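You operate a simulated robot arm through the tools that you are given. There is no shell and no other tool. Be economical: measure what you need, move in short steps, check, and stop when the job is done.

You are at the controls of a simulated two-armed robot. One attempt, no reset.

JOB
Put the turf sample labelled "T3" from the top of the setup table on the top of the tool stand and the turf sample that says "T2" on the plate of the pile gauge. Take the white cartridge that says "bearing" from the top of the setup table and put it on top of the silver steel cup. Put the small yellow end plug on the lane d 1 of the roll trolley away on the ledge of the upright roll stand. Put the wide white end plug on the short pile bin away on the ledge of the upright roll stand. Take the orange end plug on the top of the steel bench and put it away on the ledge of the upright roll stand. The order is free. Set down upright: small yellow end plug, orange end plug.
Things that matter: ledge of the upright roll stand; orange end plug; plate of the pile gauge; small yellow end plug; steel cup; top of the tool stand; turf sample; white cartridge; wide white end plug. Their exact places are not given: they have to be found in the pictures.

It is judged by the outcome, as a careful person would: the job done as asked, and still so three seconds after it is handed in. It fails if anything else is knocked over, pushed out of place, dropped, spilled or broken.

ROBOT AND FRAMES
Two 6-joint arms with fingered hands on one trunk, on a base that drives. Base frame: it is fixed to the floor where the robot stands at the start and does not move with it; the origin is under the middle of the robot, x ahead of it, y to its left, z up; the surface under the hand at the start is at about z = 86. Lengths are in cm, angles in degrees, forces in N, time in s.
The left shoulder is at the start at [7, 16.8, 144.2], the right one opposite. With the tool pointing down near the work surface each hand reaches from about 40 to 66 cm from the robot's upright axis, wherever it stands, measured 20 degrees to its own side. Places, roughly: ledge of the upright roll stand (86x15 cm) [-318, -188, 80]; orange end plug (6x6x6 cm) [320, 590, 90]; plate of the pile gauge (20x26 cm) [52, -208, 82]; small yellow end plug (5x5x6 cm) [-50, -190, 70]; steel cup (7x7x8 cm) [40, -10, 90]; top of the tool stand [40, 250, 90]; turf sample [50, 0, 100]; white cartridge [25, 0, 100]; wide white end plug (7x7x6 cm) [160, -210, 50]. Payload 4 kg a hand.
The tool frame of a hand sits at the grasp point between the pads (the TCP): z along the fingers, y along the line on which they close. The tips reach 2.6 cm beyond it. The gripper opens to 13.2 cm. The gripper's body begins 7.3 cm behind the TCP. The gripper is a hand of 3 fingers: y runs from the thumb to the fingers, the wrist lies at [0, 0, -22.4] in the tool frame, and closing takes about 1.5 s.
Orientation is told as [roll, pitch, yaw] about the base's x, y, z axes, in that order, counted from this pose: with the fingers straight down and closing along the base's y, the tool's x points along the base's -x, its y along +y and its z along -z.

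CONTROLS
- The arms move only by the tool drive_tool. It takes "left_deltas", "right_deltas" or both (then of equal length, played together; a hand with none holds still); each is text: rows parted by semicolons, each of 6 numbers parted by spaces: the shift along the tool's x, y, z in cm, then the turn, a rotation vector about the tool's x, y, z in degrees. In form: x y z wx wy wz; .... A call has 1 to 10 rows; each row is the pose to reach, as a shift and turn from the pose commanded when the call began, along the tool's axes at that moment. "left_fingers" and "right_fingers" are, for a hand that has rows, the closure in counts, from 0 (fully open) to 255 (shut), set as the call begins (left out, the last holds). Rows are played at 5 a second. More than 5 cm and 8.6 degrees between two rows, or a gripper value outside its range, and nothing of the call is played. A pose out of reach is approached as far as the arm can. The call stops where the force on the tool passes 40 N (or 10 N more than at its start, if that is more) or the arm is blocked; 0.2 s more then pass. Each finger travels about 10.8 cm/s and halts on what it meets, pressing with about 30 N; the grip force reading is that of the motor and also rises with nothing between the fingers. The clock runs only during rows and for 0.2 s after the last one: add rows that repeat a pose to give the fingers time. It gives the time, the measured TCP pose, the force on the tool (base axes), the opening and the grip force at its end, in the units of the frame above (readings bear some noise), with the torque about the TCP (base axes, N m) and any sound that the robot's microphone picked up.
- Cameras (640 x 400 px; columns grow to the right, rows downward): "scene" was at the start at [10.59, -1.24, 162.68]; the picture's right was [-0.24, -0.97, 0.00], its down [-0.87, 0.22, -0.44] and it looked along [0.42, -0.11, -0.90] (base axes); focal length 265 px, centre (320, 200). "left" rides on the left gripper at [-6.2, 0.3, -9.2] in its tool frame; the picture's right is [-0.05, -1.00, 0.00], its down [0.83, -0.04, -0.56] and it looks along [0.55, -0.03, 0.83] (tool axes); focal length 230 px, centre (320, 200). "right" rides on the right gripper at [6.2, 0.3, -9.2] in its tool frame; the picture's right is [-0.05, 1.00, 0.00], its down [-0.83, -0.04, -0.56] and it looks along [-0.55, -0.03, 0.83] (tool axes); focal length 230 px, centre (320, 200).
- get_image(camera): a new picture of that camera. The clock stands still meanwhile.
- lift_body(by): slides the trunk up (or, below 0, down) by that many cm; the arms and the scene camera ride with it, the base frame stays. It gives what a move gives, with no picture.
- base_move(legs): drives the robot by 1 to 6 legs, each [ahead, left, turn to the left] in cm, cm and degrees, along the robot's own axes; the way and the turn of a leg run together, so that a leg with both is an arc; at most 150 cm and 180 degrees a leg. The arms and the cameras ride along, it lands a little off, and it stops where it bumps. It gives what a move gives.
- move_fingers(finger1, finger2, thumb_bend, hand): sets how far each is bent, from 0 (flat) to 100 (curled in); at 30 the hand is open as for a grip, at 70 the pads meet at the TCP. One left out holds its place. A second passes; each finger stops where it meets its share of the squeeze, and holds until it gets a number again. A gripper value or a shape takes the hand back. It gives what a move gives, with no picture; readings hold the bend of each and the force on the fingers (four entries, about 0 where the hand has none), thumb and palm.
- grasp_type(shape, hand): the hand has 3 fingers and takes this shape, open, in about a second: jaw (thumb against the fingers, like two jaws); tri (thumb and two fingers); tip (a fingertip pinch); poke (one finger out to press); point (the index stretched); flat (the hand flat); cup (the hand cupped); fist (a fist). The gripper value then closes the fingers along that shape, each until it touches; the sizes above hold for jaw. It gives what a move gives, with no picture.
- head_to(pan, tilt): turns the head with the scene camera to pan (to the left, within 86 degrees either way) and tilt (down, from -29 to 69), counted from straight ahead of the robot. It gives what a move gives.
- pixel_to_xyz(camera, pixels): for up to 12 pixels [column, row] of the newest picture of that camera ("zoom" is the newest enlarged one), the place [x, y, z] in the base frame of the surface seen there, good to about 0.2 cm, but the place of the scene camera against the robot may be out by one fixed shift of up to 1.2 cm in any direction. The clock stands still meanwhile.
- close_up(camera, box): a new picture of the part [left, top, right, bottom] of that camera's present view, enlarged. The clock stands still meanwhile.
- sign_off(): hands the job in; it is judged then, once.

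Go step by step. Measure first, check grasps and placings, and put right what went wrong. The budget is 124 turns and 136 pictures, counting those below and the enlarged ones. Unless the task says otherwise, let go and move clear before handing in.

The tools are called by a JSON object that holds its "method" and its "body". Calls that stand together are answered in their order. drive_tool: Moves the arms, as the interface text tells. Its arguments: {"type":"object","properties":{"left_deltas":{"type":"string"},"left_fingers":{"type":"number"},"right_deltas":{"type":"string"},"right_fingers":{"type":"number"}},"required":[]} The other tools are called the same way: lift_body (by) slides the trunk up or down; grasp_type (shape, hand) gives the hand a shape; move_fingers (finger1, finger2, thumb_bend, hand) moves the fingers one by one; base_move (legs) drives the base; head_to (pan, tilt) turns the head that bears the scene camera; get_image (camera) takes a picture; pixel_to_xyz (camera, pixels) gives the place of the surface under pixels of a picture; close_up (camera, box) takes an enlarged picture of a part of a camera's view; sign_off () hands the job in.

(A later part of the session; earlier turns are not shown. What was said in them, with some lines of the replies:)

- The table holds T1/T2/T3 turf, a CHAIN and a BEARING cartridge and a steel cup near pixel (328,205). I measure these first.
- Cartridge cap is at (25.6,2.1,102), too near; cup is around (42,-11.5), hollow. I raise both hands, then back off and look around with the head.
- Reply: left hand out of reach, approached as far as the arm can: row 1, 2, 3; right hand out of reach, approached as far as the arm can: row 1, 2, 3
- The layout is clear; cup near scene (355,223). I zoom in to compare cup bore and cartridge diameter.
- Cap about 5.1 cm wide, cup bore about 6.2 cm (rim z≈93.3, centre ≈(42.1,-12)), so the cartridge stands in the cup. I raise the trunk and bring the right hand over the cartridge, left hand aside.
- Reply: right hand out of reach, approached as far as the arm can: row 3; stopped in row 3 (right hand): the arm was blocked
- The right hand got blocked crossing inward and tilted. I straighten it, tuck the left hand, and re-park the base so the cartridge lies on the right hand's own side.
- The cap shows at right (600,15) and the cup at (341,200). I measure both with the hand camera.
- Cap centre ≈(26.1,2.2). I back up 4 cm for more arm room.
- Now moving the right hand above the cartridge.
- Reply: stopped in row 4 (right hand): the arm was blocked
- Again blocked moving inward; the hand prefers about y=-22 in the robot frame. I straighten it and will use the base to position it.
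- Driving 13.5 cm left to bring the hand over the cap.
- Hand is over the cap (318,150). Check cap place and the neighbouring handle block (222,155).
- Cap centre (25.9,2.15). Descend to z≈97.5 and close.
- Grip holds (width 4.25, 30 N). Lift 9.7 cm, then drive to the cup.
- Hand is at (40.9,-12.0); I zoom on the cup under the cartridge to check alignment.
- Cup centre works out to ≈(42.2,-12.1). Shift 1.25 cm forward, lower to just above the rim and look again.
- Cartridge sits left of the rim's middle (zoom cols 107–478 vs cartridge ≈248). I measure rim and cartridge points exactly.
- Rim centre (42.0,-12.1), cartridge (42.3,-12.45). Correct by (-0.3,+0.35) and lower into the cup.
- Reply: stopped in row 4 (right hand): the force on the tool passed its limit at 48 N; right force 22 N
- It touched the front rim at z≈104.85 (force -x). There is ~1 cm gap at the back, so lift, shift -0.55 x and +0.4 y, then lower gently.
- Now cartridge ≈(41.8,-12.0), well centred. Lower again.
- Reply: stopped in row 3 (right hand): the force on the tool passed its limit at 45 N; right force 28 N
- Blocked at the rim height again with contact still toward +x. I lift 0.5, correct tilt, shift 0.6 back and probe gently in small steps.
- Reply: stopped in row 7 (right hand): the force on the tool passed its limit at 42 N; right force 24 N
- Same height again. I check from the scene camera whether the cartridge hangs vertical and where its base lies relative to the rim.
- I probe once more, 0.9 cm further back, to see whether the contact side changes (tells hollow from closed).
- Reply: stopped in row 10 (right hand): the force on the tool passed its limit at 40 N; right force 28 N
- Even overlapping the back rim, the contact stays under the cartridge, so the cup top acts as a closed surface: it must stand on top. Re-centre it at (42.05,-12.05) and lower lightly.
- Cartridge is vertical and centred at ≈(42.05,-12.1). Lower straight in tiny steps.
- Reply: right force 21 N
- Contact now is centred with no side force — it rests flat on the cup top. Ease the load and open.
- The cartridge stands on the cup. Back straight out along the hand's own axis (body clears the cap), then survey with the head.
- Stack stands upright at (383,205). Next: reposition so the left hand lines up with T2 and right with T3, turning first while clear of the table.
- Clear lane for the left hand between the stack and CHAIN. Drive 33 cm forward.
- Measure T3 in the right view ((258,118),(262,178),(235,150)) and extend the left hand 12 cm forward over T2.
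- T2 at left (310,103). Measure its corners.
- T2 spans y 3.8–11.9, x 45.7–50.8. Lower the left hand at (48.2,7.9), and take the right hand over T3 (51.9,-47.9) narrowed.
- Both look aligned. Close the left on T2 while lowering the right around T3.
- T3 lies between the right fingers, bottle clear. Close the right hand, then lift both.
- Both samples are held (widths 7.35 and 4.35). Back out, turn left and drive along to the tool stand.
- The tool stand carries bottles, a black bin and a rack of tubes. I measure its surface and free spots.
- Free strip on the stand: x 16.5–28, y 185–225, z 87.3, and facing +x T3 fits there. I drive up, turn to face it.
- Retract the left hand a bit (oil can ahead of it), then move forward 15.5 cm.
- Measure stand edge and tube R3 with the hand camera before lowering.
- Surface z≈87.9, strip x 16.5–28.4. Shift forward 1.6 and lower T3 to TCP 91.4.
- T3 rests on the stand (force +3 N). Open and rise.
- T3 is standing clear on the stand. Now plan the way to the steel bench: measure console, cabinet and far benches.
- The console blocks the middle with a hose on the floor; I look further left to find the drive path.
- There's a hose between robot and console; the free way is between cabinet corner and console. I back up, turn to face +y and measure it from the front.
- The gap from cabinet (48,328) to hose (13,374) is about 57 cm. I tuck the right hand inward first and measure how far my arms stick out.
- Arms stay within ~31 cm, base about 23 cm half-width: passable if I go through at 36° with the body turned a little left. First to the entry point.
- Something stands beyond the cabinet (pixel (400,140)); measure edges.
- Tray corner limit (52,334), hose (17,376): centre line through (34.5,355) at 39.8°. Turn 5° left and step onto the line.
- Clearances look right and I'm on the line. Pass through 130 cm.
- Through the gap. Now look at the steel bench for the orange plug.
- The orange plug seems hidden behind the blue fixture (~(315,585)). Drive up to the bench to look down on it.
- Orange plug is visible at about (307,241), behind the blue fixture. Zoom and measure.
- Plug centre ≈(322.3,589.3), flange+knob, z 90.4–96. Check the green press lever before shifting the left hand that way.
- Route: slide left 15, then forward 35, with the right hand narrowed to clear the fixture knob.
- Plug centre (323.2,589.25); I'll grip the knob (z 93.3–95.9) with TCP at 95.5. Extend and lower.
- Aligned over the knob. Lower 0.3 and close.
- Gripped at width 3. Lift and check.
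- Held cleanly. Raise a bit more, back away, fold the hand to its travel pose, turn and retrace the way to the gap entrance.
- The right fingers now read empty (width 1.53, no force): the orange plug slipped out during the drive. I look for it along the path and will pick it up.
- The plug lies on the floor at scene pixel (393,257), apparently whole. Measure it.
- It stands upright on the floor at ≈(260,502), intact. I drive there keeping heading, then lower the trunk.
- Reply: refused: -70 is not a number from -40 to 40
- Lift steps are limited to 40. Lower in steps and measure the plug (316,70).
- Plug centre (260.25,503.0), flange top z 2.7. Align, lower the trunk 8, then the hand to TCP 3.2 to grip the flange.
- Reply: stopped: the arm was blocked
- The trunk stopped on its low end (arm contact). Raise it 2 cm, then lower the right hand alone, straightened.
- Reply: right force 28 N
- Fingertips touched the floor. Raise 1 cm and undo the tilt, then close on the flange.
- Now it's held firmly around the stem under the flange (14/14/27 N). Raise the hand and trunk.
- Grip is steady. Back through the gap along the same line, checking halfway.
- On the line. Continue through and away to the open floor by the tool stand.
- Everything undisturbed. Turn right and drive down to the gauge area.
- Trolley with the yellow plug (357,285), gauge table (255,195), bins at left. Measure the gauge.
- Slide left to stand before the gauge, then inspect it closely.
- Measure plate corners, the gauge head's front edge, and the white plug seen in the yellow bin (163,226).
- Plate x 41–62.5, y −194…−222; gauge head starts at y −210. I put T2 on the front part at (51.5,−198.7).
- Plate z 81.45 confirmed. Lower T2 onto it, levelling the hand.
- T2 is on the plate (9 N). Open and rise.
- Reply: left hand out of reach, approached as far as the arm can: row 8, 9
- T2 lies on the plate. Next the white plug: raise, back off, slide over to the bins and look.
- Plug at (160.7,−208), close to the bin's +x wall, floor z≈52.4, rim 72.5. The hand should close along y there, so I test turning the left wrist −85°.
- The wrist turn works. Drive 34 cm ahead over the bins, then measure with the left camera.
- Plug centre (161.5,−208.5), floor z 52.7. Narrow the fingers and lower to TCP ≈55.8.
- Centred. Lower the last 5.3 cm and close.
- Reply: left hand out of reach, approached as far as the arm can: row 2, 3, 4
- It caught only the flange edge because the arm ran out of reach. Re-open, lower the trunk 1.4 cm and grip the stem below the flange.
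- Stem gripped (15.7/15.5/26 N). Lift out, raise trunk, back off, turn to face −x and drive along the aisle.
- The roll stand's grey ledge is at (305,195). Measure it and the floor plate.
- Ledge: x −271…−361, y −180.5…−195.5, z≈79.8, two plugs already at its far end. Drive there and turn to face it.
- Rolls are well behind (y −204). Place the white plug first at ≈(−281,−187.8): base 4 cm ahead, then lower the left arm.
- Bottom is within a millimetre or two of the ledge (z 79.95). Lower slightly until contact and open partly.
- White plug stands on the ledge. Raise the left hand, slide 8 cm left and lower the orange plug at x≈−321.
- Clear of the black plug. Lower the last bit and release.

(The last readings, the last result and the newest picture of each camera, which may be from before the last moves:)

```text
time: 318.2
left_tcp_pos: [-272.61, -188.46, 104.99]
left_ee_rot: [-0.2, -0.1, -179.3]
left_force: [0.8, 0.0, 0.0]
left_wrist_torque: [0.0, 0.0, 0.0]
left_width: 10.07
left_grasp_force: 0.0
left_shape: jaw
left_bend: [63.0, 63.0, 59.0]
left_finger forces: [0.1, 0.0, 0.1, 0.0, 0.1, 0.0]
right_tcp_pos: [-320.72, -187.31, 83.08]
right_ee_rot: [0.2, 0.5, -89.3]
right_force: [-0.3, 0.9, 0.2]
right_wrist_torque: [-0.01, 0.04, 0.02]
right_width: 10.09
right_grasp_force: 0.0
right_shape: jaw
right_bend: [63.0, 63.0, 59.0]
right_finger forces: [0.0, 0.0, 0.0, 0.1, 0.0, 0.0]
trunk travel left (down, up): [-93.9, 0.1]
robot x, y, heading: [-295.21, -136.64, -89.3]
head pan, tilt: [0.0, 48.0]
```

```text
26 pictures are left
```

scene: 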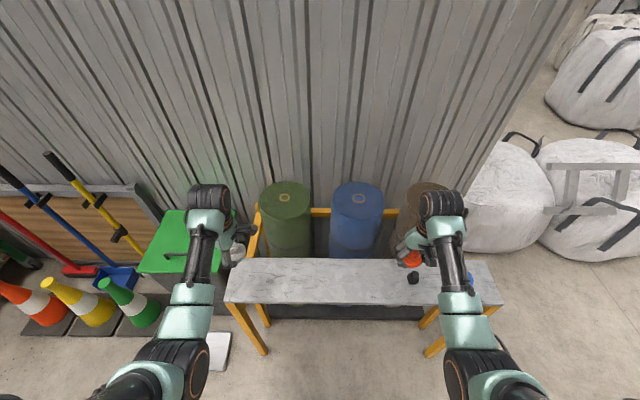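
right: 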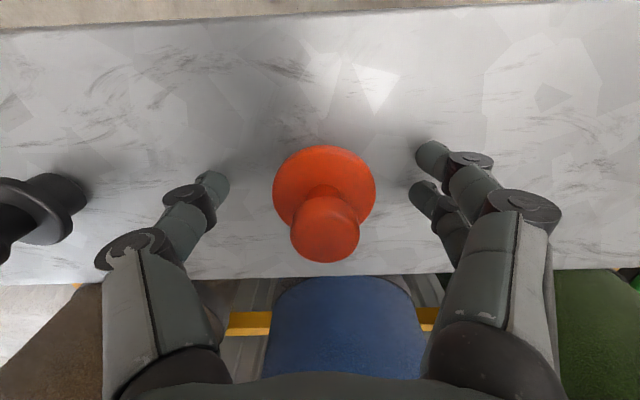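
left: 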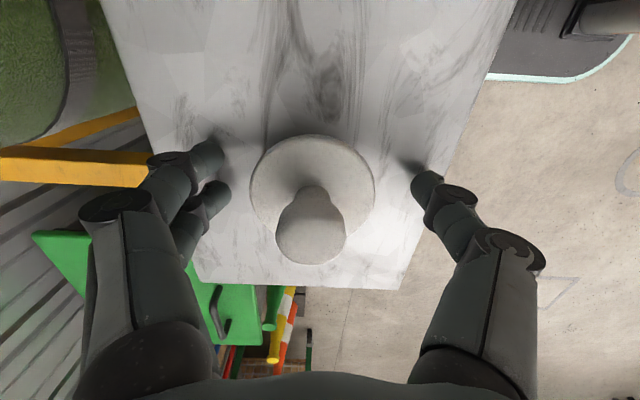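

Orange plug stands upright. Raise, restore the left wrist, and drive back to the trolley for the yellow plug.

{"method": "drive_tool", "body": {"right_deltas": "0 0 -3 0 0 0; 0 0 -7 0 0 0; 0 0 -11 0 0 0; 0 0 -15 0 0 0; 0 0 -19 0 0 0; 0 0 -21.8 0 0 0; 0 0 -21.8 0 0 0; 0 0 -21.8 0 0 0; 0 0 -21.8 0 0 0; 0 0 -21.8 0 0 0", "left_deltas": "0 0 0 0 0 -8.5; 0 0 0 0 0 -17; 0 0 0 0 0 -25.5; 0 0 0 0 0 -34; 0 0 0 0 0 -42.5; 0 0 0 0 0 -51; 0 0 0 0 0 -59.5; 0 0 0 0 0 -68; 0 0 0 0 0 -76.5; 0 0 0 0 0 -85"}}

{"method": "close_up", "body": {"camera": "scene", "box": [180, 230, 480, 330]}}

{"method": "base_move", "body": {"legs": [[-14, 0, 0], [0, 0, 89.3], [137, 0, 0], [137, 0, 0], [0, 0, -90]]}}

{"method": "head_to", "body": {"pan": -15, "tilt": 48}}

{"method": "get_image", "body": {"camera": "scene"}}

```text
time: 320.4
left_tcp_pos: [-272.47, -188.25, 104.83]
left_ee_rot: [-0.1, 0.1, -94.1]
left_force: [-0.4, -0.2, -0.5]
left_wrist_torque: [-0.01, -0.02, 0.04]
left_width: 10.08
left_grasp_force: 0.1
left_shape: jaw
left_bend: [63.0, 63.0, 59.0]
left_finger forces: [0.0, 0.1, 0.1, 0.0, 0.1, 0.0]
right_tcp_pos: [-320.83, -187.47, 105.08]
right_ee_rot: [0.2, 0.5, -89.2]
right_force: [-0.2, -0.2, -0.7]
right_wrist_torque: [0.0, -0.01, -0.01]
right_width: 10.08
right_grasp_force: 0.1
right_shape: jaw
right_bend: [63.0, 63.0, 59.0]
right_finger forces: [0.0, 0.0, 0.0, 0.1, 0.0, 0.0]
trunk travel left (down, up): [-93.9, 0.1]
robot x, y, heading: [-295.52, -136.9, -89.2]
head pan, tilt: [0.0, 48.0]
```

```text
2.13 times, centred on (330, 280) of scene
```

zoom: 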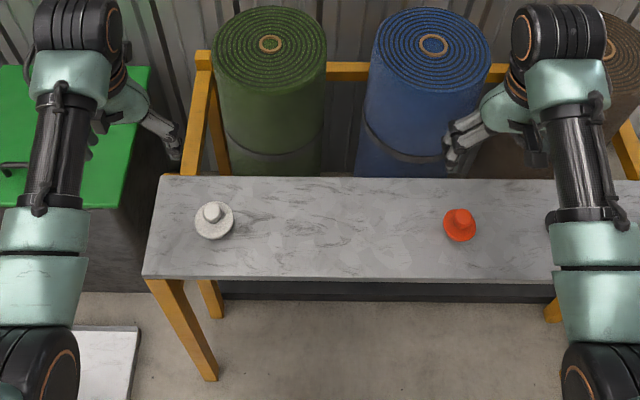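

```text
time: 342.3
left_tcp_pos: [0.59, -170.69, 104.89]
left_ee_rot: [-0.1, 0.1, -94.7]
left_force: [-1.3, -0.9, -0.1]
left_wrist_torque: [0.0, -0.03, 0.01]
left_width: 10.07
left_grasp_force: 0.1
left_shape: jaw
left_bend: [63.0, 63.0, 59.0]
left_finger forces: [0.0, 0.1, 0.0, 0.0, 0.0, 0.0]
right_tcp_pos: [-47.71, -169.42, 105.08]
right_ee_rot: [0.2, 0.5, -89.7]
right_force: [0.0, 0.2, -0.4]
right_wrist_torque: [0.01, -0.01, 0.02]
right_width: 10.1
right_grasp_force: 0.1
right_shape: jaw
right_bend: [63.0, 63.0, 59.0]
right_finger forces: [0.0, 0.0, 0.0, 0.0, 0.0, 0.1]
trunk travel left (down, up): [-93.9, 0.1]
robot x, y, heading: [-22.12, -118.82, -89.9]
head pan, tilt: [0.0, 48.0]
```

```text
time: 343.1
left_tcp_pos: [0.6, -170.67, 104.95]
left_ee_rot: [-0.1, 0.1, -94.8]
left_force: [-0.2, 0.3, 0.6]
left_wrist_torque: [-0.02, -0.02, 0.0]
left_width: 10.08
left_grasp_force: 0.1
left_shape: jaw
left_bend: [63.0, 63.0, 59.0]
left_finger forces: [0.1, 0.1, 0.0, 0.0, 0.0, 0.0]
right_tcp_pos: [-47.96, -169.35, 105.15]
right_ee_rot: [0.2, 0.3, -89.7]
right_force: [0.5, 0.4, 0.5]
right_wrist_torque: [-0.02, 0.0, 0.0]
right_width: 10.09
right_grasp_force: 0.0
right_shape: jaw
right_bend: [63.0, 63.0, 59.0]
right_finger forces: [0.0, 0.0, 0.1, 0.0, 0.0, 0.0]
trunk travel left (down, up): [-93.9, 0.1]
robot x, y, heading: [-22.01, -119.4, -89.8]
head pan, tilt: [-15.0, 48.0]
```

```text
24 pictures are left
```

scene: 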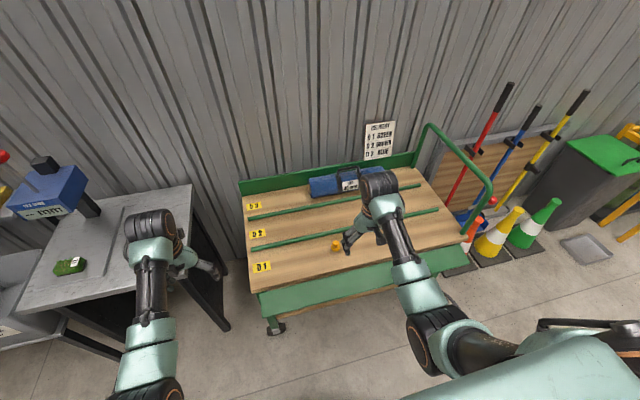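

The yellow plug is at (335,245) in lane D1, between the front lip and a green rail. Measure and zoom.

{"method": "close_up", "body": {"camera": "scene", "box": [295, 215, 375, 275]}}

{"method": "get_image", "body": {"camera": "right"}}

{"method": "pixel_to_xyz", "body": {"camera": "scene", "pixels": [[335, 245], [336, 251], [320, 237], [325, 252], [330, 262], [335, 241]]}}

```text
6.67 times, centred on (335, 245) of scene
```

zoom: 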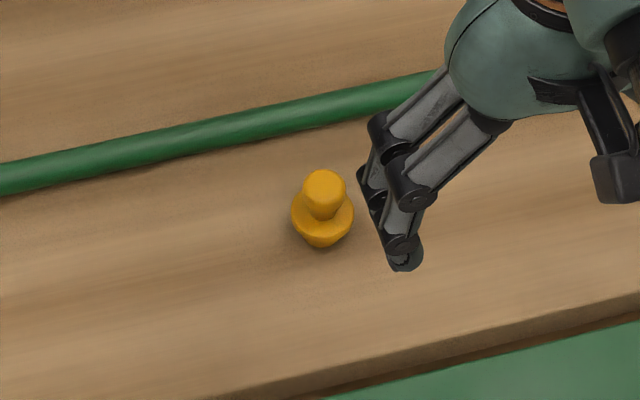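

```text
22 pictures are left
```

right: 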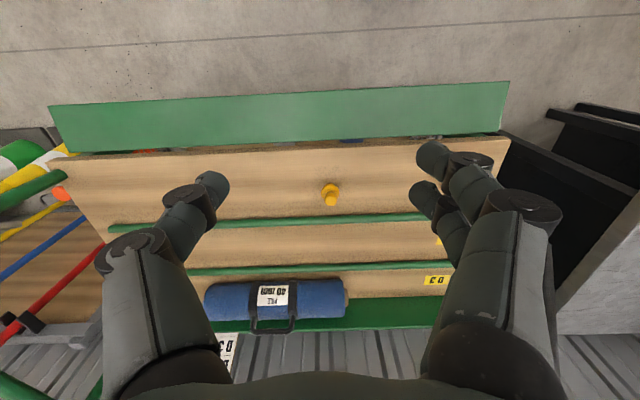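

```text
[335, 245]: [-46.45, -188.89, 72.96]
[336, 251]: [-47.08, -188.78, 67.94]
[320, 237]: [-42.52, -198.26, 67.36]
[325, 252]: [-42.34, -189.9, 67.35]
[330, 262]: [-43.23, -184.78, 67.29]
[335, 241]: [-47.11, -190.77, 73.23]
```

Plug ≈(−46.8,−190), deck z≈67.9. Move 16 cm ahead, lower the trunk, then check with the hand camera.

{"method": "base_move", "body": {"legs": [[16, 0, 0]]}}

{"method": "lift_body", "body": {"by": -16}}

{"method": "get_image", "body": {"camera": "right"}}

```text
time: 344.5
left_tcp_pos: [0.33, -186.57, 105.06]
left_ee_rot: [-0.1, 0.0, -95.1]
left_force: [-0.3, 1.1, -0.1]
left_wrist_torque: [-0.01, 0.01, 0.01]
left_width: 10.1
left_grasp_force: 0.1
left_shape: jaw
left_bend: [63.0, 63.0, 59.0]
left_finger forces: [0.0, 0.0, 0.0, 0.0, 0.0, 0.0]
right_tcp_pos: [-47.95, -185.35, 105.26]
right_ee_rot: [0.2, 0.2, -90.1]
right_force: [-0.1, 0.1, -0.1]
right_wrist_torque: [-0.03, -0.01, 0.0]
right_width: 10.07
right_grasp_force: 0.1
right_shape: jaw
right_bend: [63.0, 63.0, 59.0]
right_finger forces: [0.0, 0.1, 0.0, 0.0, 0.1, 0.1]
trunk travel left (down, up): [-93.9, 0.1]
robot x, y, heading: [-21.9, -135.51, -90.0]
head pan, tilt: [-15.0, 48.0]
```

```text
time: 346.3
left_tcp_pos: [0.37, -186.8, 89.02]
left_ee_rot: [0.0, 0.2, -95.1]
left_force: [-0.3, 0.5, -0.6]
left_wrist_torque: [0.0, 0.01, -0.01]
left_width: 10.09
left_grasp_force: 0.1
left_shape: jaw
left_bend: [63.0, 63.0, 59.0]
left_finger forces: [0.0, 0.0, 0.0, 0.0, 0.0, 0.1]
right_tcp_pos: [-48.02, -185.55, 89.26]
right_ee_rot: [0.1, 0.5, -90.1]
right_force: [-0.4, -0.6, 0.9]
right_wrist_torque: [0.01, -0.03, -0.02]
right_width: 10.09
right_grasp_force: 0.1
right_shape: jaw
right_bend: [63.0, 63.0, 59.0]
right_finger forces: [0.0, 0.1, 0.0, 0.1, 0.0, 0.1]
trunk travel left (down, up): [-77.9, 16.1]
robot x, y, heading: [-21.88, -135.48, -90.0]
head pan, tilt: [-15.0, 48.0]
```

```text
21 pictures are left
```

right: 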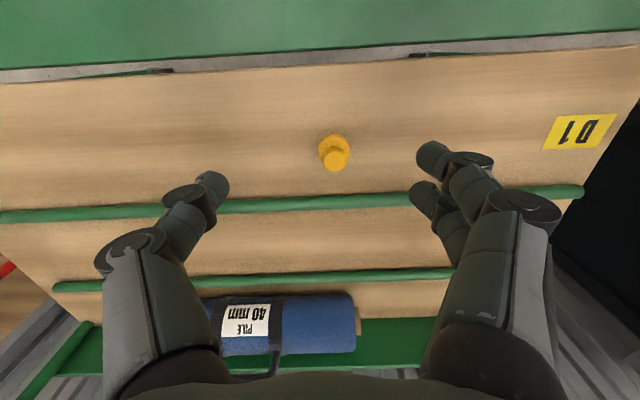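

{"method": "pixel_to_xyz", "body": {"camera": "right", "pixels": [[335, 160], [335, 152], [319, 150], [350, 150], [333, 138], [370, 160], [300, 203]]}}

```text
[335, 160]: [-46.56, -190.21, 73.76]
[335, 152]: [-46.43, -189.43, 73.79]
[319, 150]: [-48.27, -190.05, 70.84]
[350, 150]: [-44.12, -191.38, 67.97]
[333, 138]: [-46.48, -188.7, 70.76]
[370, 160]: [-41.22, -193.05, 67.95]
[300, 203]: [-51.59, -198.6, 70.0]
```

Plug centre (−46.5,−190.1), deck 67.95. Lower to TCP 71.0 and close around the stem.

{"method": "drive_tool", "body": {"right_deltas": "-2 0.8 2 0 0 0; -4.55 1.5 5 0 0 0; -4.55 1.5 9 0 0 0; -4.55 1.5 13 0 0 0; -4.55 1.5 16 0 0 0; -4.55 1.5 18.1 0 0 0; -4.55 1.5 18.1 0 0 0"}}

{"method": "get_image", "body": {"camera": "right"}}

```text
time: 347.9
left_tcp_pos: [0.26, -186.96, 88.89]
left_ee_rot: [-0.2, 0.1, -95.2]
left_force: [0.2, 0.4, -0.6]
left_wrist_torque: [0.0, 0.0, 0.04]
left_width: 10.07
left_grasp_force: 0.0
left_shape: jaw
left_bend: [63.0, 63.0, 59.0]
left_finger forces: [0.0, 0.0, 0.0, 0.1, 0.1, 0.0]
right_tcp_pos: [-46.5, -189.69, 71.0]
right_ee_rot: [0.3, 0.5, -90.0]
right_force: [0.8, -0.2, -0.2]
right_wrist_torque: [-0.02, 0.05, 0.0]
right_width: 10.1
right_grasp_force: 0.1
right_shape: jaw
right_bend: [63.0, 63.0, 59.0]
right_finger forces: [0.0, 0.0, 0.1, 0.0, 0.1, 0.1]
trunk travel left (down, up): [-77.9, 16.1]
robot x, y, heading: [-21.88, -135.57, -90.2]
head pan, tilt: [-15.0, 48.0]
```

```text
20 pictures are left
```

right: 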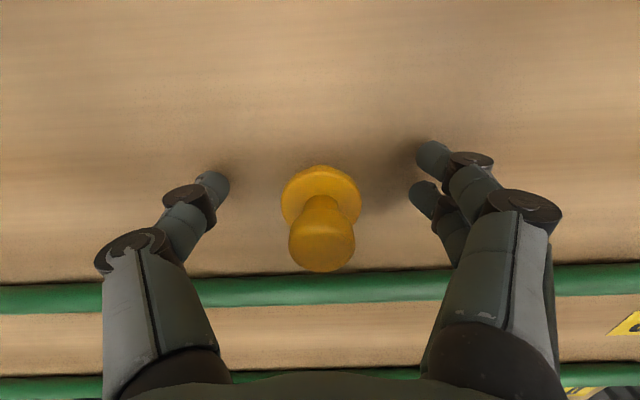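

Nudge 0.5 cm forward and close.

{"method": "drive_tool", "body": {"right_deltas": "-0.5 0 0 0 0 0; -0.5 0 0 0 0 0"}}

{"method": "drive_tool", "body": {"right_deltas": "0 0 0 0 0 0; 0 0 0 0 0 0; 0 0 0 0 0 0; 0 0 0 0 0 0; 0 0 0 0 0 0; 0 0 0 0 0 0; 0 0 0 0 0 0; 0 0 0 0 0 0", "right_fingers": 255}}

{"method": "get_image", "body": {"camera": "right"}}

```text
time: 348.5
left_tcp_pos: [0.29, -186.87, 88.95]
left_ee_rot: [-0.1, 0.1, -95.1]
left_force: [0.0, 0.9, 0.3]
left_wrist_torque: [0.03, -0.01, -0.02]
left_width: 10.07
left_grasp_force: 0.0
left_shape: jaw
left_bend: [63.0, 63.0, 59.0]
left_finger forces: [0.0, 0.0, 0.0, 0.0, 0.0, 0.1]
right_tcp_pos: [-46.47, -190.29, 71.08]
right_ee_rot: [0.2, 0.5, -90.1]
right_force: [-0.2, -0.7, -0.1]
right_wrist_torque: [0.0, 0.0, -0.02]
right_width: 10.06
right_grasp_force: 0.1
right_shape: jaw
right_bend: [63.0, 63.0, 59.0]
right_finger forces: [0.1, 0.0, 0.0, 0.0, 0.1, 0.0]
trunk travel left (down, up): [-77.9, 16.1]
robot x, y, heading: [-21.91, -135.05, -90.1]
head pan, tilt: [-15.0, 48.0]
```

```text
time: 350.3
left_tcp_pos: [0.27, -187.0, 88.97]
left_ee_rot: [-0.2, 0.2, -95.1]
left_force: [-0.4, -0.4, 0.1]
left_wrist_torque: [-0.01, 0.0, -0.01]
left_width: 10.06
left_grasp_force: 0.0
left_shape: jaw
left_bend: [63.0, 63.0, 59.0]
left_finger forces: [0.1, 0.0, 0.1, 0.0, 0.0, 0.1]
right_tcp_pos: [-46.5, -190.34, 71.1]
right_ee_rot: [0.2, 0.5, -90.1]
right_force: [0.3, 0.3, 0.4]
right_wrist_torque: [0.03, 0.0, -0.01]
right_width: 2.12
right_grasp_force: 30.4
right_shape: jaw
right_bend: [73.0, 73.0, 73.0]
right_finger forces: [12.4, 13.4, 0.0, 0.0, 26.4, 0.0]
trunk travel left (down, up): [-77.9, 16.1]
robot x, y, heading: [-22.07, -135.31, -90.0]
head pan, tilt: [-15.0, 48.0]
```

```text
19 pictures are left
```

right: 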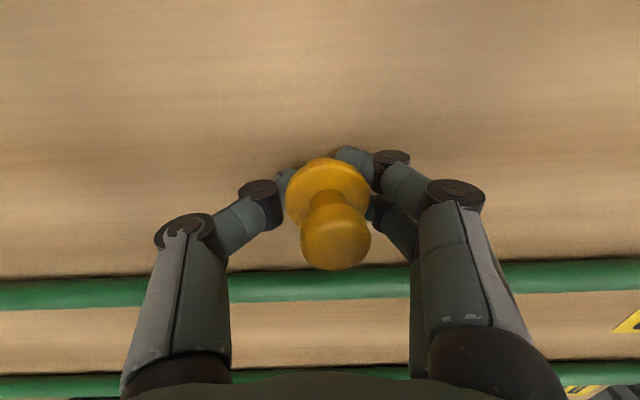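

Held (12/13/26 N). Lift, back off, and drive to the ledge again.

{"method": "drive_tool", "body": {"right_deltas": "0 0 -2 0 0 0; 0 0 -5 0 0 0; 0 0 -9 0 0 0; 0 0 -13 0 0 0; 2 0 -17 0 0 0; 4 0 -18 0 0 0; 4 0 -18 0 0 0"}}

{"method": "lift_body", "body": {"by": 16}}

{"method": "base_move", "body": {"legs": [[-16, 0, 0], [0, 0, -89.5]]}}

{"method": "base_move", "body": {"legs": [[127, 0, 0], [127, 0, 0], [0, 0, 89.5]]}}

{"method": "get_image", "body": {"camera": "right"}}

```text
time: 351.9
left_tcp_pos: [0.24, -186.99, 88.76]
left_ee_rot: [0.0, 0.2, -95.2]
left_force: [-0.2, -0.2, -0.1]
left_wrist_torque: [-0.03, 0.0, -0.02]
left_width: 10.07
left_grasp_force: 0.0
left_shape: jaw
left_bend: [63.0, 63.0, 59.0]
left_finger forces: [0.0, 0.0, 0.0, 0.0, 0.0, 0.0]
right_tcp_pos: [-46.82, -186.41, 89.08]
right_ee_rot: [0.0, 0.6, -90.1]
right_force: [-0.5, -0.2, -1.3]
right_wrist_torque: [0.03, -0.02, 0.02]
right_width: 2.05
right_grasp_force: 29.8
right_shape: jaw
right_bend: [73.0, 73.0, 73.0]
right_finger forces: [13.1, 14.0, 0.1, 0.0, 26.7, 0.0]
trunk travel left (down, up): [-77.9, 16.1]
robot x, y, heading: [-22.28, -135.52, -89.9]
head pan, tilt: [-15.0, 48.0]
```

```text
time: 353.7
left_tcp_pos: [0.23, -186.96, 104.85]
left_ee_rot: [-0.1, 0.2, -95.1]
left_force: [-0.5, -0.4, 0.5]
left_wrist_torque: [-0.03, 0.0, 0.02]
left_width: 10.06
left_grasp_force: 0.0
left_shape: jaw
left_bend: [63.0, 63.0, 59.0]
left_finger forces: [0.1, 0.0, 0.1, 0.0, 0.1, 0.0]
right_tcp_pos: [-46.74, -186.52, 105.24]
right_ee_rot: [0.2, 0.5, -90.2]
right_force: [0.6, -0.9, -0.1]
right_wrist_torque: [-0.03, 0.02, 0.01]
right_width: 2.08
right_grasp_force: 30.2
right_shape: jaw
right_bend: [73.0, 73.0, 73.0]
right_finger forces: [13.3, 14.1, 0.1, 0.0, 26.7, 0.0]
trunk travel left (down, up): [-93.9, 0.1]
robot x, y, heading: [-21.99, -135.47, -90.1]
head pan, tilt: [-15.0, 48.0]
```

```text
time: 358.9
left_tcp_pos: [-73.55, -142.37, 104.89]
left_ee_rot: [-0.1, 0.2, 175.3]
left_force: [0.1, -0.2, 0.6]
left_wrist_torque: [-0.01, 0.03, -0.01]
left_width: 10.08
left_grasp_force: 0.0
left_shape: jaw
left_bend: [63.0, 63.0, 59.0]
left_finger forces: [0.0, 0.0, 0.0, 0.1, 0.1, 0.0]
right_tcp_pos: [-73.37, -95.51, 105.22]
right_ee_rot: [0.2, 0.4, -179.6]
right_force: [0.0, 0.1, -1.7]
right_wrist_torque: [0.0, -0.03, 0.0]
right_width: 2.07
right_grasp_force: 30.1
right_shape: jaw
right_bend: [73.0, 73.0, 73.0]
right_finger forces: [12.3, 14.4, 0.1, 0.0, 26.9, 0.0]
trunk travel left (down, up): [-93.9, 0.1]
robot x, y, heading: [-22.2, -119.74, -179.7]
head pan, tilt: [-15.0, 48.0]
```

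```text
time: 374.9
left_tcp_pos: [-242.35, -177.28, 104.93]
left_ee_rot: [-0.1, 0.3, -90.8]
left_force: [0.7, -0.2, 0.2]
left_wrist_torque: [0.0, 0.01, 0.02]
left_width: 10.07
left_grasp_force: 0.0
left_shape: jaw
left_bend: [63.0, 63.0, 59.0]
left_finger forces: [0.0, 0.0, 0.0, 0.0, 0.0, 0.0]
right_tcp_pos: [-289.2, -180.34, 105.16]
right_ee_rot: [0.3, 0.5, -85.7]
right_force: [0.3, -0.3, -0.6]
right_wrist_torque: [0.06, 0.0, -0.03]
right_width: 2.04
right_grasp_force: 29.7
right_shape: jaw
right_bend: [73.0, 73.0, 73.0]
right_finger forces: [11.5, 14.5, 0.0, 0.0, 27.1, 0.0]
trunk travel left (down, up): [-93.9, 0.1]
robot x, y, heading: [-267.92, -127.44, -85.8]
head pan, tilt: [-15.0, 48.0]
```

```text
18 pictures are left
```

right: 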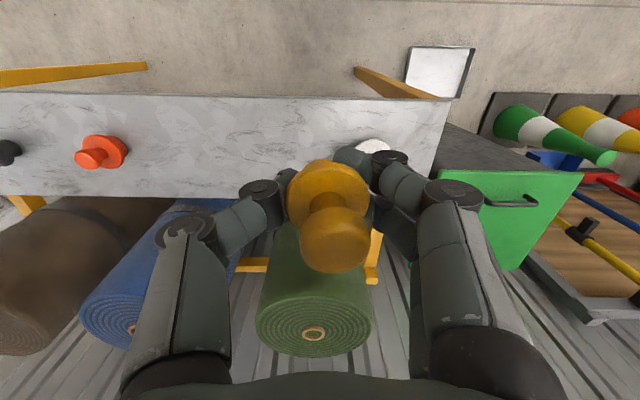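

Still held. Correct heading and position so the plug comes over (−302,−187.3).

{"method": "base_move", "body": {"legs": [[0, 0, -4.2], [8.7, -9, 0]]}}

{"method": "drive_tool", "body": {"right_deltas": "0 0 4 0 0 0; 0 0 8 0 0 0; 0 0 12 0 0 0; 0 0 16 0 0 0; 0 0 18 0 0 0; 0 0 18 0 0 0"}}

{"method": "get_image", "body": {"camera": "right"}}

```text
time: 376.6
left_tcp_pos: [-255.0, -187.61, 105.0]
left_ee_rot: [-0.2, 0.0, -95.1]
left_force: [0.7, -0.6, -0.3]
left_wrist_torque: [-0.01, 0.02, 0.02]
left_width: 10.07
left_grasp_force: 0.0
left_shape: jaw
left_bend: [63.0, 63.0, 59.0]
left_finger forces: [0.1, 0.1, 0.0, 0.0, 0.1, 0.0]
right_tcp_pos: [-301.95, -186.98, 105.26]
right_ee_rot: [0.1, 0.4, -90.1]
right_force: [-0.2, -0.1, -0.3]
right_wrist_torque: [0.02, 0.03, 0.0]
right_width: 2.04
right_grasp_force: 30.2
right_shape: jaw
right_bend: [73.0, 73.0, 73.0]
right_finger forces: [11.5, 14.6, 0.0, 0.0, 27.2, 0.1]
trunk travel left (down, up): [-93.9, 0.1]
robot x, y, heading: [-277.36, -136.61, -90.0]
head pan, tilt: [-15.0, 48.0]
```

```text
time: 378.0
left_tcp_pos: [-255.01, -187.71, 104.8]
left_ee_rot: [0.0, 0.3, -95.0]
left_force: [-0.6, 0.9, 0.1]
left_wrist_torque: [0.04, 0.03, 0.03]
left_width: 10.08
left_grasp_force: 0.1
left_shape: jaw
left_bend: [63.0, 63.0, 59.0]
left_finger forces: [0.0, 0.1, 0.0, 0.1, 0.0, 0.0]
right_tcp_pos: [-302.13, -187.07, 87.15]
right_ee_rot: [0.1, 0.5, -90.0]
right_force: [-0.4, 0.0, -1.0]
right_wrist_torque: [0.0, -0.03, -0.02]
right_width: 2.04
right_grasp_force: 29.9
right_shape: jaw
right_bend: [73.0, 73.0, 73.0]
right_finger forces: [12.1, 15.1, 0.0, 0.1, 27.3, 0.0]
trunk travel left (down, up): [-93.9, 0.1]
robot x, y, heading: [-277.54, -135.94, -89.9]
head pan, tilt: [-15.0, 48.0]
```

```text
17 pictures are left
```

right: 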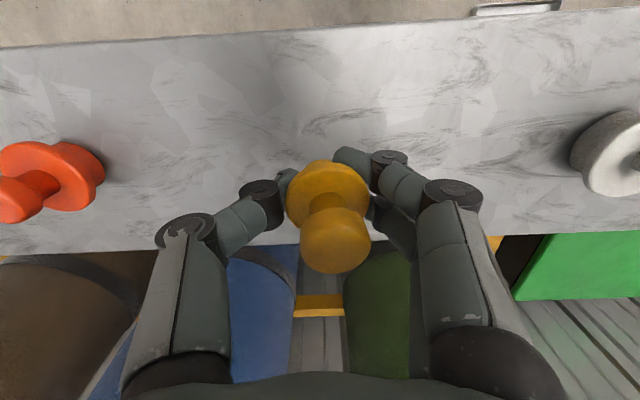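

Space on both sides. Lower onto the ledge and release.

{"method": "drive_tool", "body": {"right_deltas": "0 0 2 0 0 0; 0 0 3.4 0 0 0; 0 0 4 0 0 0; 0 0 4.25 0 0 0; 0 0 4.25 0 0 0"}}

{"method": "drive_tool", "body": {"right_deltas": "0 0 0 0 0 0; 0 0 0 0 0 0; 0 0 0 0 0 0; 0 0 0 0 0 0; 0 0 0 0 0 0", "right_fingers": 60}}

{"method": "get_image", "body": {"camera": "right"}}

```text
time: 379.2
left_tcp_pos: [-255.05, -187.74, 104.85]
left_ee_rot: [-0.1, 0.2, -94.9]
left_force: [0.4, -0.7, -0.4]
left_wrist_torque: [0.01, -0.02, 0.02]
left_width: 10.06
left_grasp_force: 0.0
left_shape: jaw
left_bend: [63.0, 63.0, 59.0]
left_finger forces: [0.1, 0.0, 0.0, 0.0, 0.1, 0.0]
right_tcp_pos: [-302.15, -187.32, 82.85]
right_ee_rot: [0.2, 0.5, -90.0]
right_force: [0.0, 0.4, -0.1]
right_wrist_torque: [-0.01, 0.0, -0.04]
right_width: 2.03
right_grasp_force: 30.1
right_shape: jaw
right_bend: [73.0, 73.0, 73.0]
right_finger forces: [12.3, 15.1, 0.0, 0.0, 27.4, 0.1]
trunk travel left (down, up): [-93.9, 0.1]
robot x, y, heading: [-277.63, -136.25, -90.1]
head pan, tilt: [-15.0, 48.0]
```

```text
time: 380.4
left_tcp_pos: [-255.12, -187.72, 104.87]
left_ee_rot: [0.0, 0.3, -95.1]
left_force: [0.1, -0.2, -0.1]
left_wrist_torque: [0.0, 0.0, 0.0]
left_width: 10.09
left_grasp_force: 0.0
left_shape: jaw
left_bend: [63.0, 63.0, 59.0]
left_finger forces: [0.1, 0.1, 0.0, 0.0, 0.1, 0.0]
right_tcp_pos: [-302.11, -187.26, 82.9]
right_ee_rot: [0.2, 0.6, -90.1]
right_force: [-0.1, 0.5, 0.2]
right_wrist_torque: [-0.01, 0.02, 0.0]
right_width: 10.07
right_grasp_force: 0.0
right_shape: jaw
right_bend: [63.0, 63.0, 59.0]
right_finger forces: [0.0, 0.1, 0.0, 0.0, 0.1, 0.0]
trunk travel left (down, up): [-93.9, 0.1]
robot x, y, heading: [-277.48, -136.0, -90.2]
head pan, tilt: [-15.0, 48.0]
```

```text
16 pictures are left
```

right: 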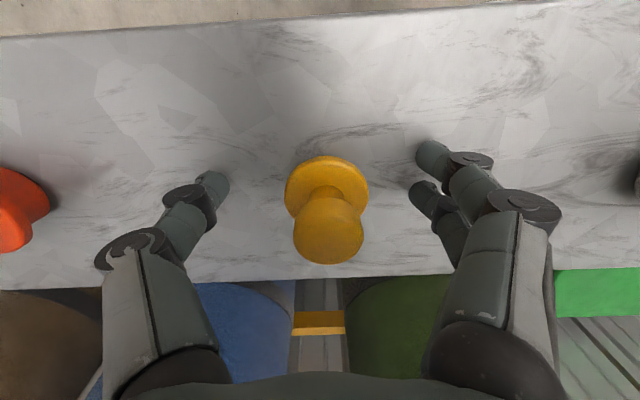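

The yellow plug stands upright. Raise the hand, back away and take a final look.

{"method": "drive_tool", "body": {"right_deltas": "0 0 -3 0 0 0; 0 0 -7 0 0 0; 0 0 -11 0 0 0; 0 0 -15 0 0 0; 0 0 -19 0 0 0; 0 0 -22 0 0 0; 0 0 -22 0 0 0"}}

{"method": "base_move", "body": {"legs": [[-20, 0, 0]]}}

{"method": "close_up", "body": {"camera": "scene", "box": [200, 150, 520, 350]}}

```text
time: 382.0
left_tcp_pos: [-255.11, -187.72, 104.89]
left_ee_rot: [-0.1, 0.2, -95.0]
left_force: [-0.9, -0.4, 1.0]
left_wrist_torque: [-0.01, 0.0, 0.01]
left_width: 10.09
left_grasp_force: 0.1
left_shape: jaw
left_bend: [63.0, 63.0, 59.0]
left_finger forces: [0.0, 0.0, 0.1, 0.0, 0.0, 0.1]
right_tcp_pos: [-302.35, -187.28, 104.64]
right_ee_rot: [0.2, 0.4, -90.1]
right_force: [0.0, 0.1, -0.5]
right_wrist_torque: [0.03, -0.01, -0.02]
right_width: 10.09
right_grasp_force: 0.1
right_shape: jaw
right_bend: [63.0, 63.0, 59.0]
right_finger forces: [0.0, 0.1, 0.0, 0.0, 0.0, 0.0]
trunk travel left (down, up): [-93.9, 0.1]
robot x, y, heading: [-277.46, -136.11, -89.8]
head pan, tilt: [-15.0, 48.0]
```

```text
time: 383.6
left_tcp_pos: [-255.05, -167.94, 104.71]
left_ee_rot: [-0.1, 0.3, -95.1]
left_force: [-0.2, 0.0, 0.2]
left_wrist_torque: [0.05, 0.0, 0.0]
left_width: 10.06
left_grasp_force: 0.1
left_shape: jaw
left_bend: [63.0, 63.0, 59.0]
left_finger forces: [0.1, 0.1, 0.0, 0.0, 0.0, 0.1]
right_tcp_pos: [-302.31, -167.38, 104.44]
right_ee_rot: [0.3, 0.6, -90.1]
right_force: [-0.5, -0.5, 0.0]
right_wrist_torque: [0.03, 0.0, -0.03]
right_width: 10.06
right_grasp_force: 0.2
right_shape: jaw
right_bend: [63.0, 63.0, 59.0]
right_finger forces: [0.0, 0.0, 0.0, 0.1, 0.0, 0.0]
trunk travel left (down, up): [-93.9, 0.1]
robot x, y, heading: [-277.26, -116.08, -90.2]
head pan, tilt: [-15.0, 48.0]
```

```text
2.00 times, centred on (360, 250) of scene
```

zoom: 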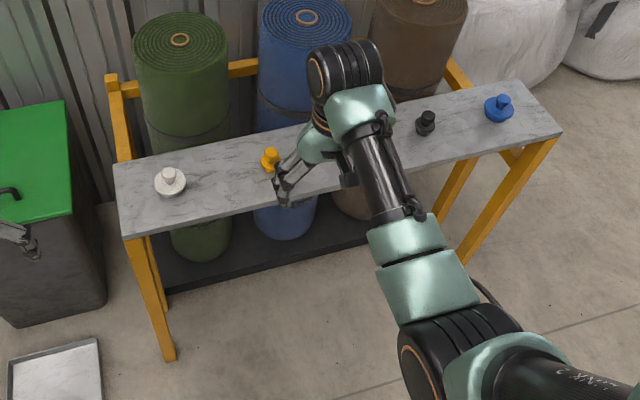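

White and yellow plugs show standing on the ledge, with orange behind the arm where I placed it upright; both hands are clear. Handing in.

{"method": "sign_off", "body": {}}

```text
The job is handed in.
```

All six items are in their asked places, but I dropped the orange end plug once on the way. It slipped from the hand while driving and landed upright on the floor, looking intact. I picked it up again and stood it upright on the ledge.

- **T3:** on top of the tool stand.
- **T2:** on the plate of the pile gauge.
- **Bearing cartridge:** standing on top of the steel cup. It would not go down inside the cup, and I pressed it against the rim several times finding that out.
- **Wide white and small yellow end plugs:** both on the ledge of the upright roll stand, the yellow one upright.

In the last picture the arm hid the orange plug, so I last saw it when I placed it. I did not go back to recheck the cartridge, T2 or T3 before handing in.
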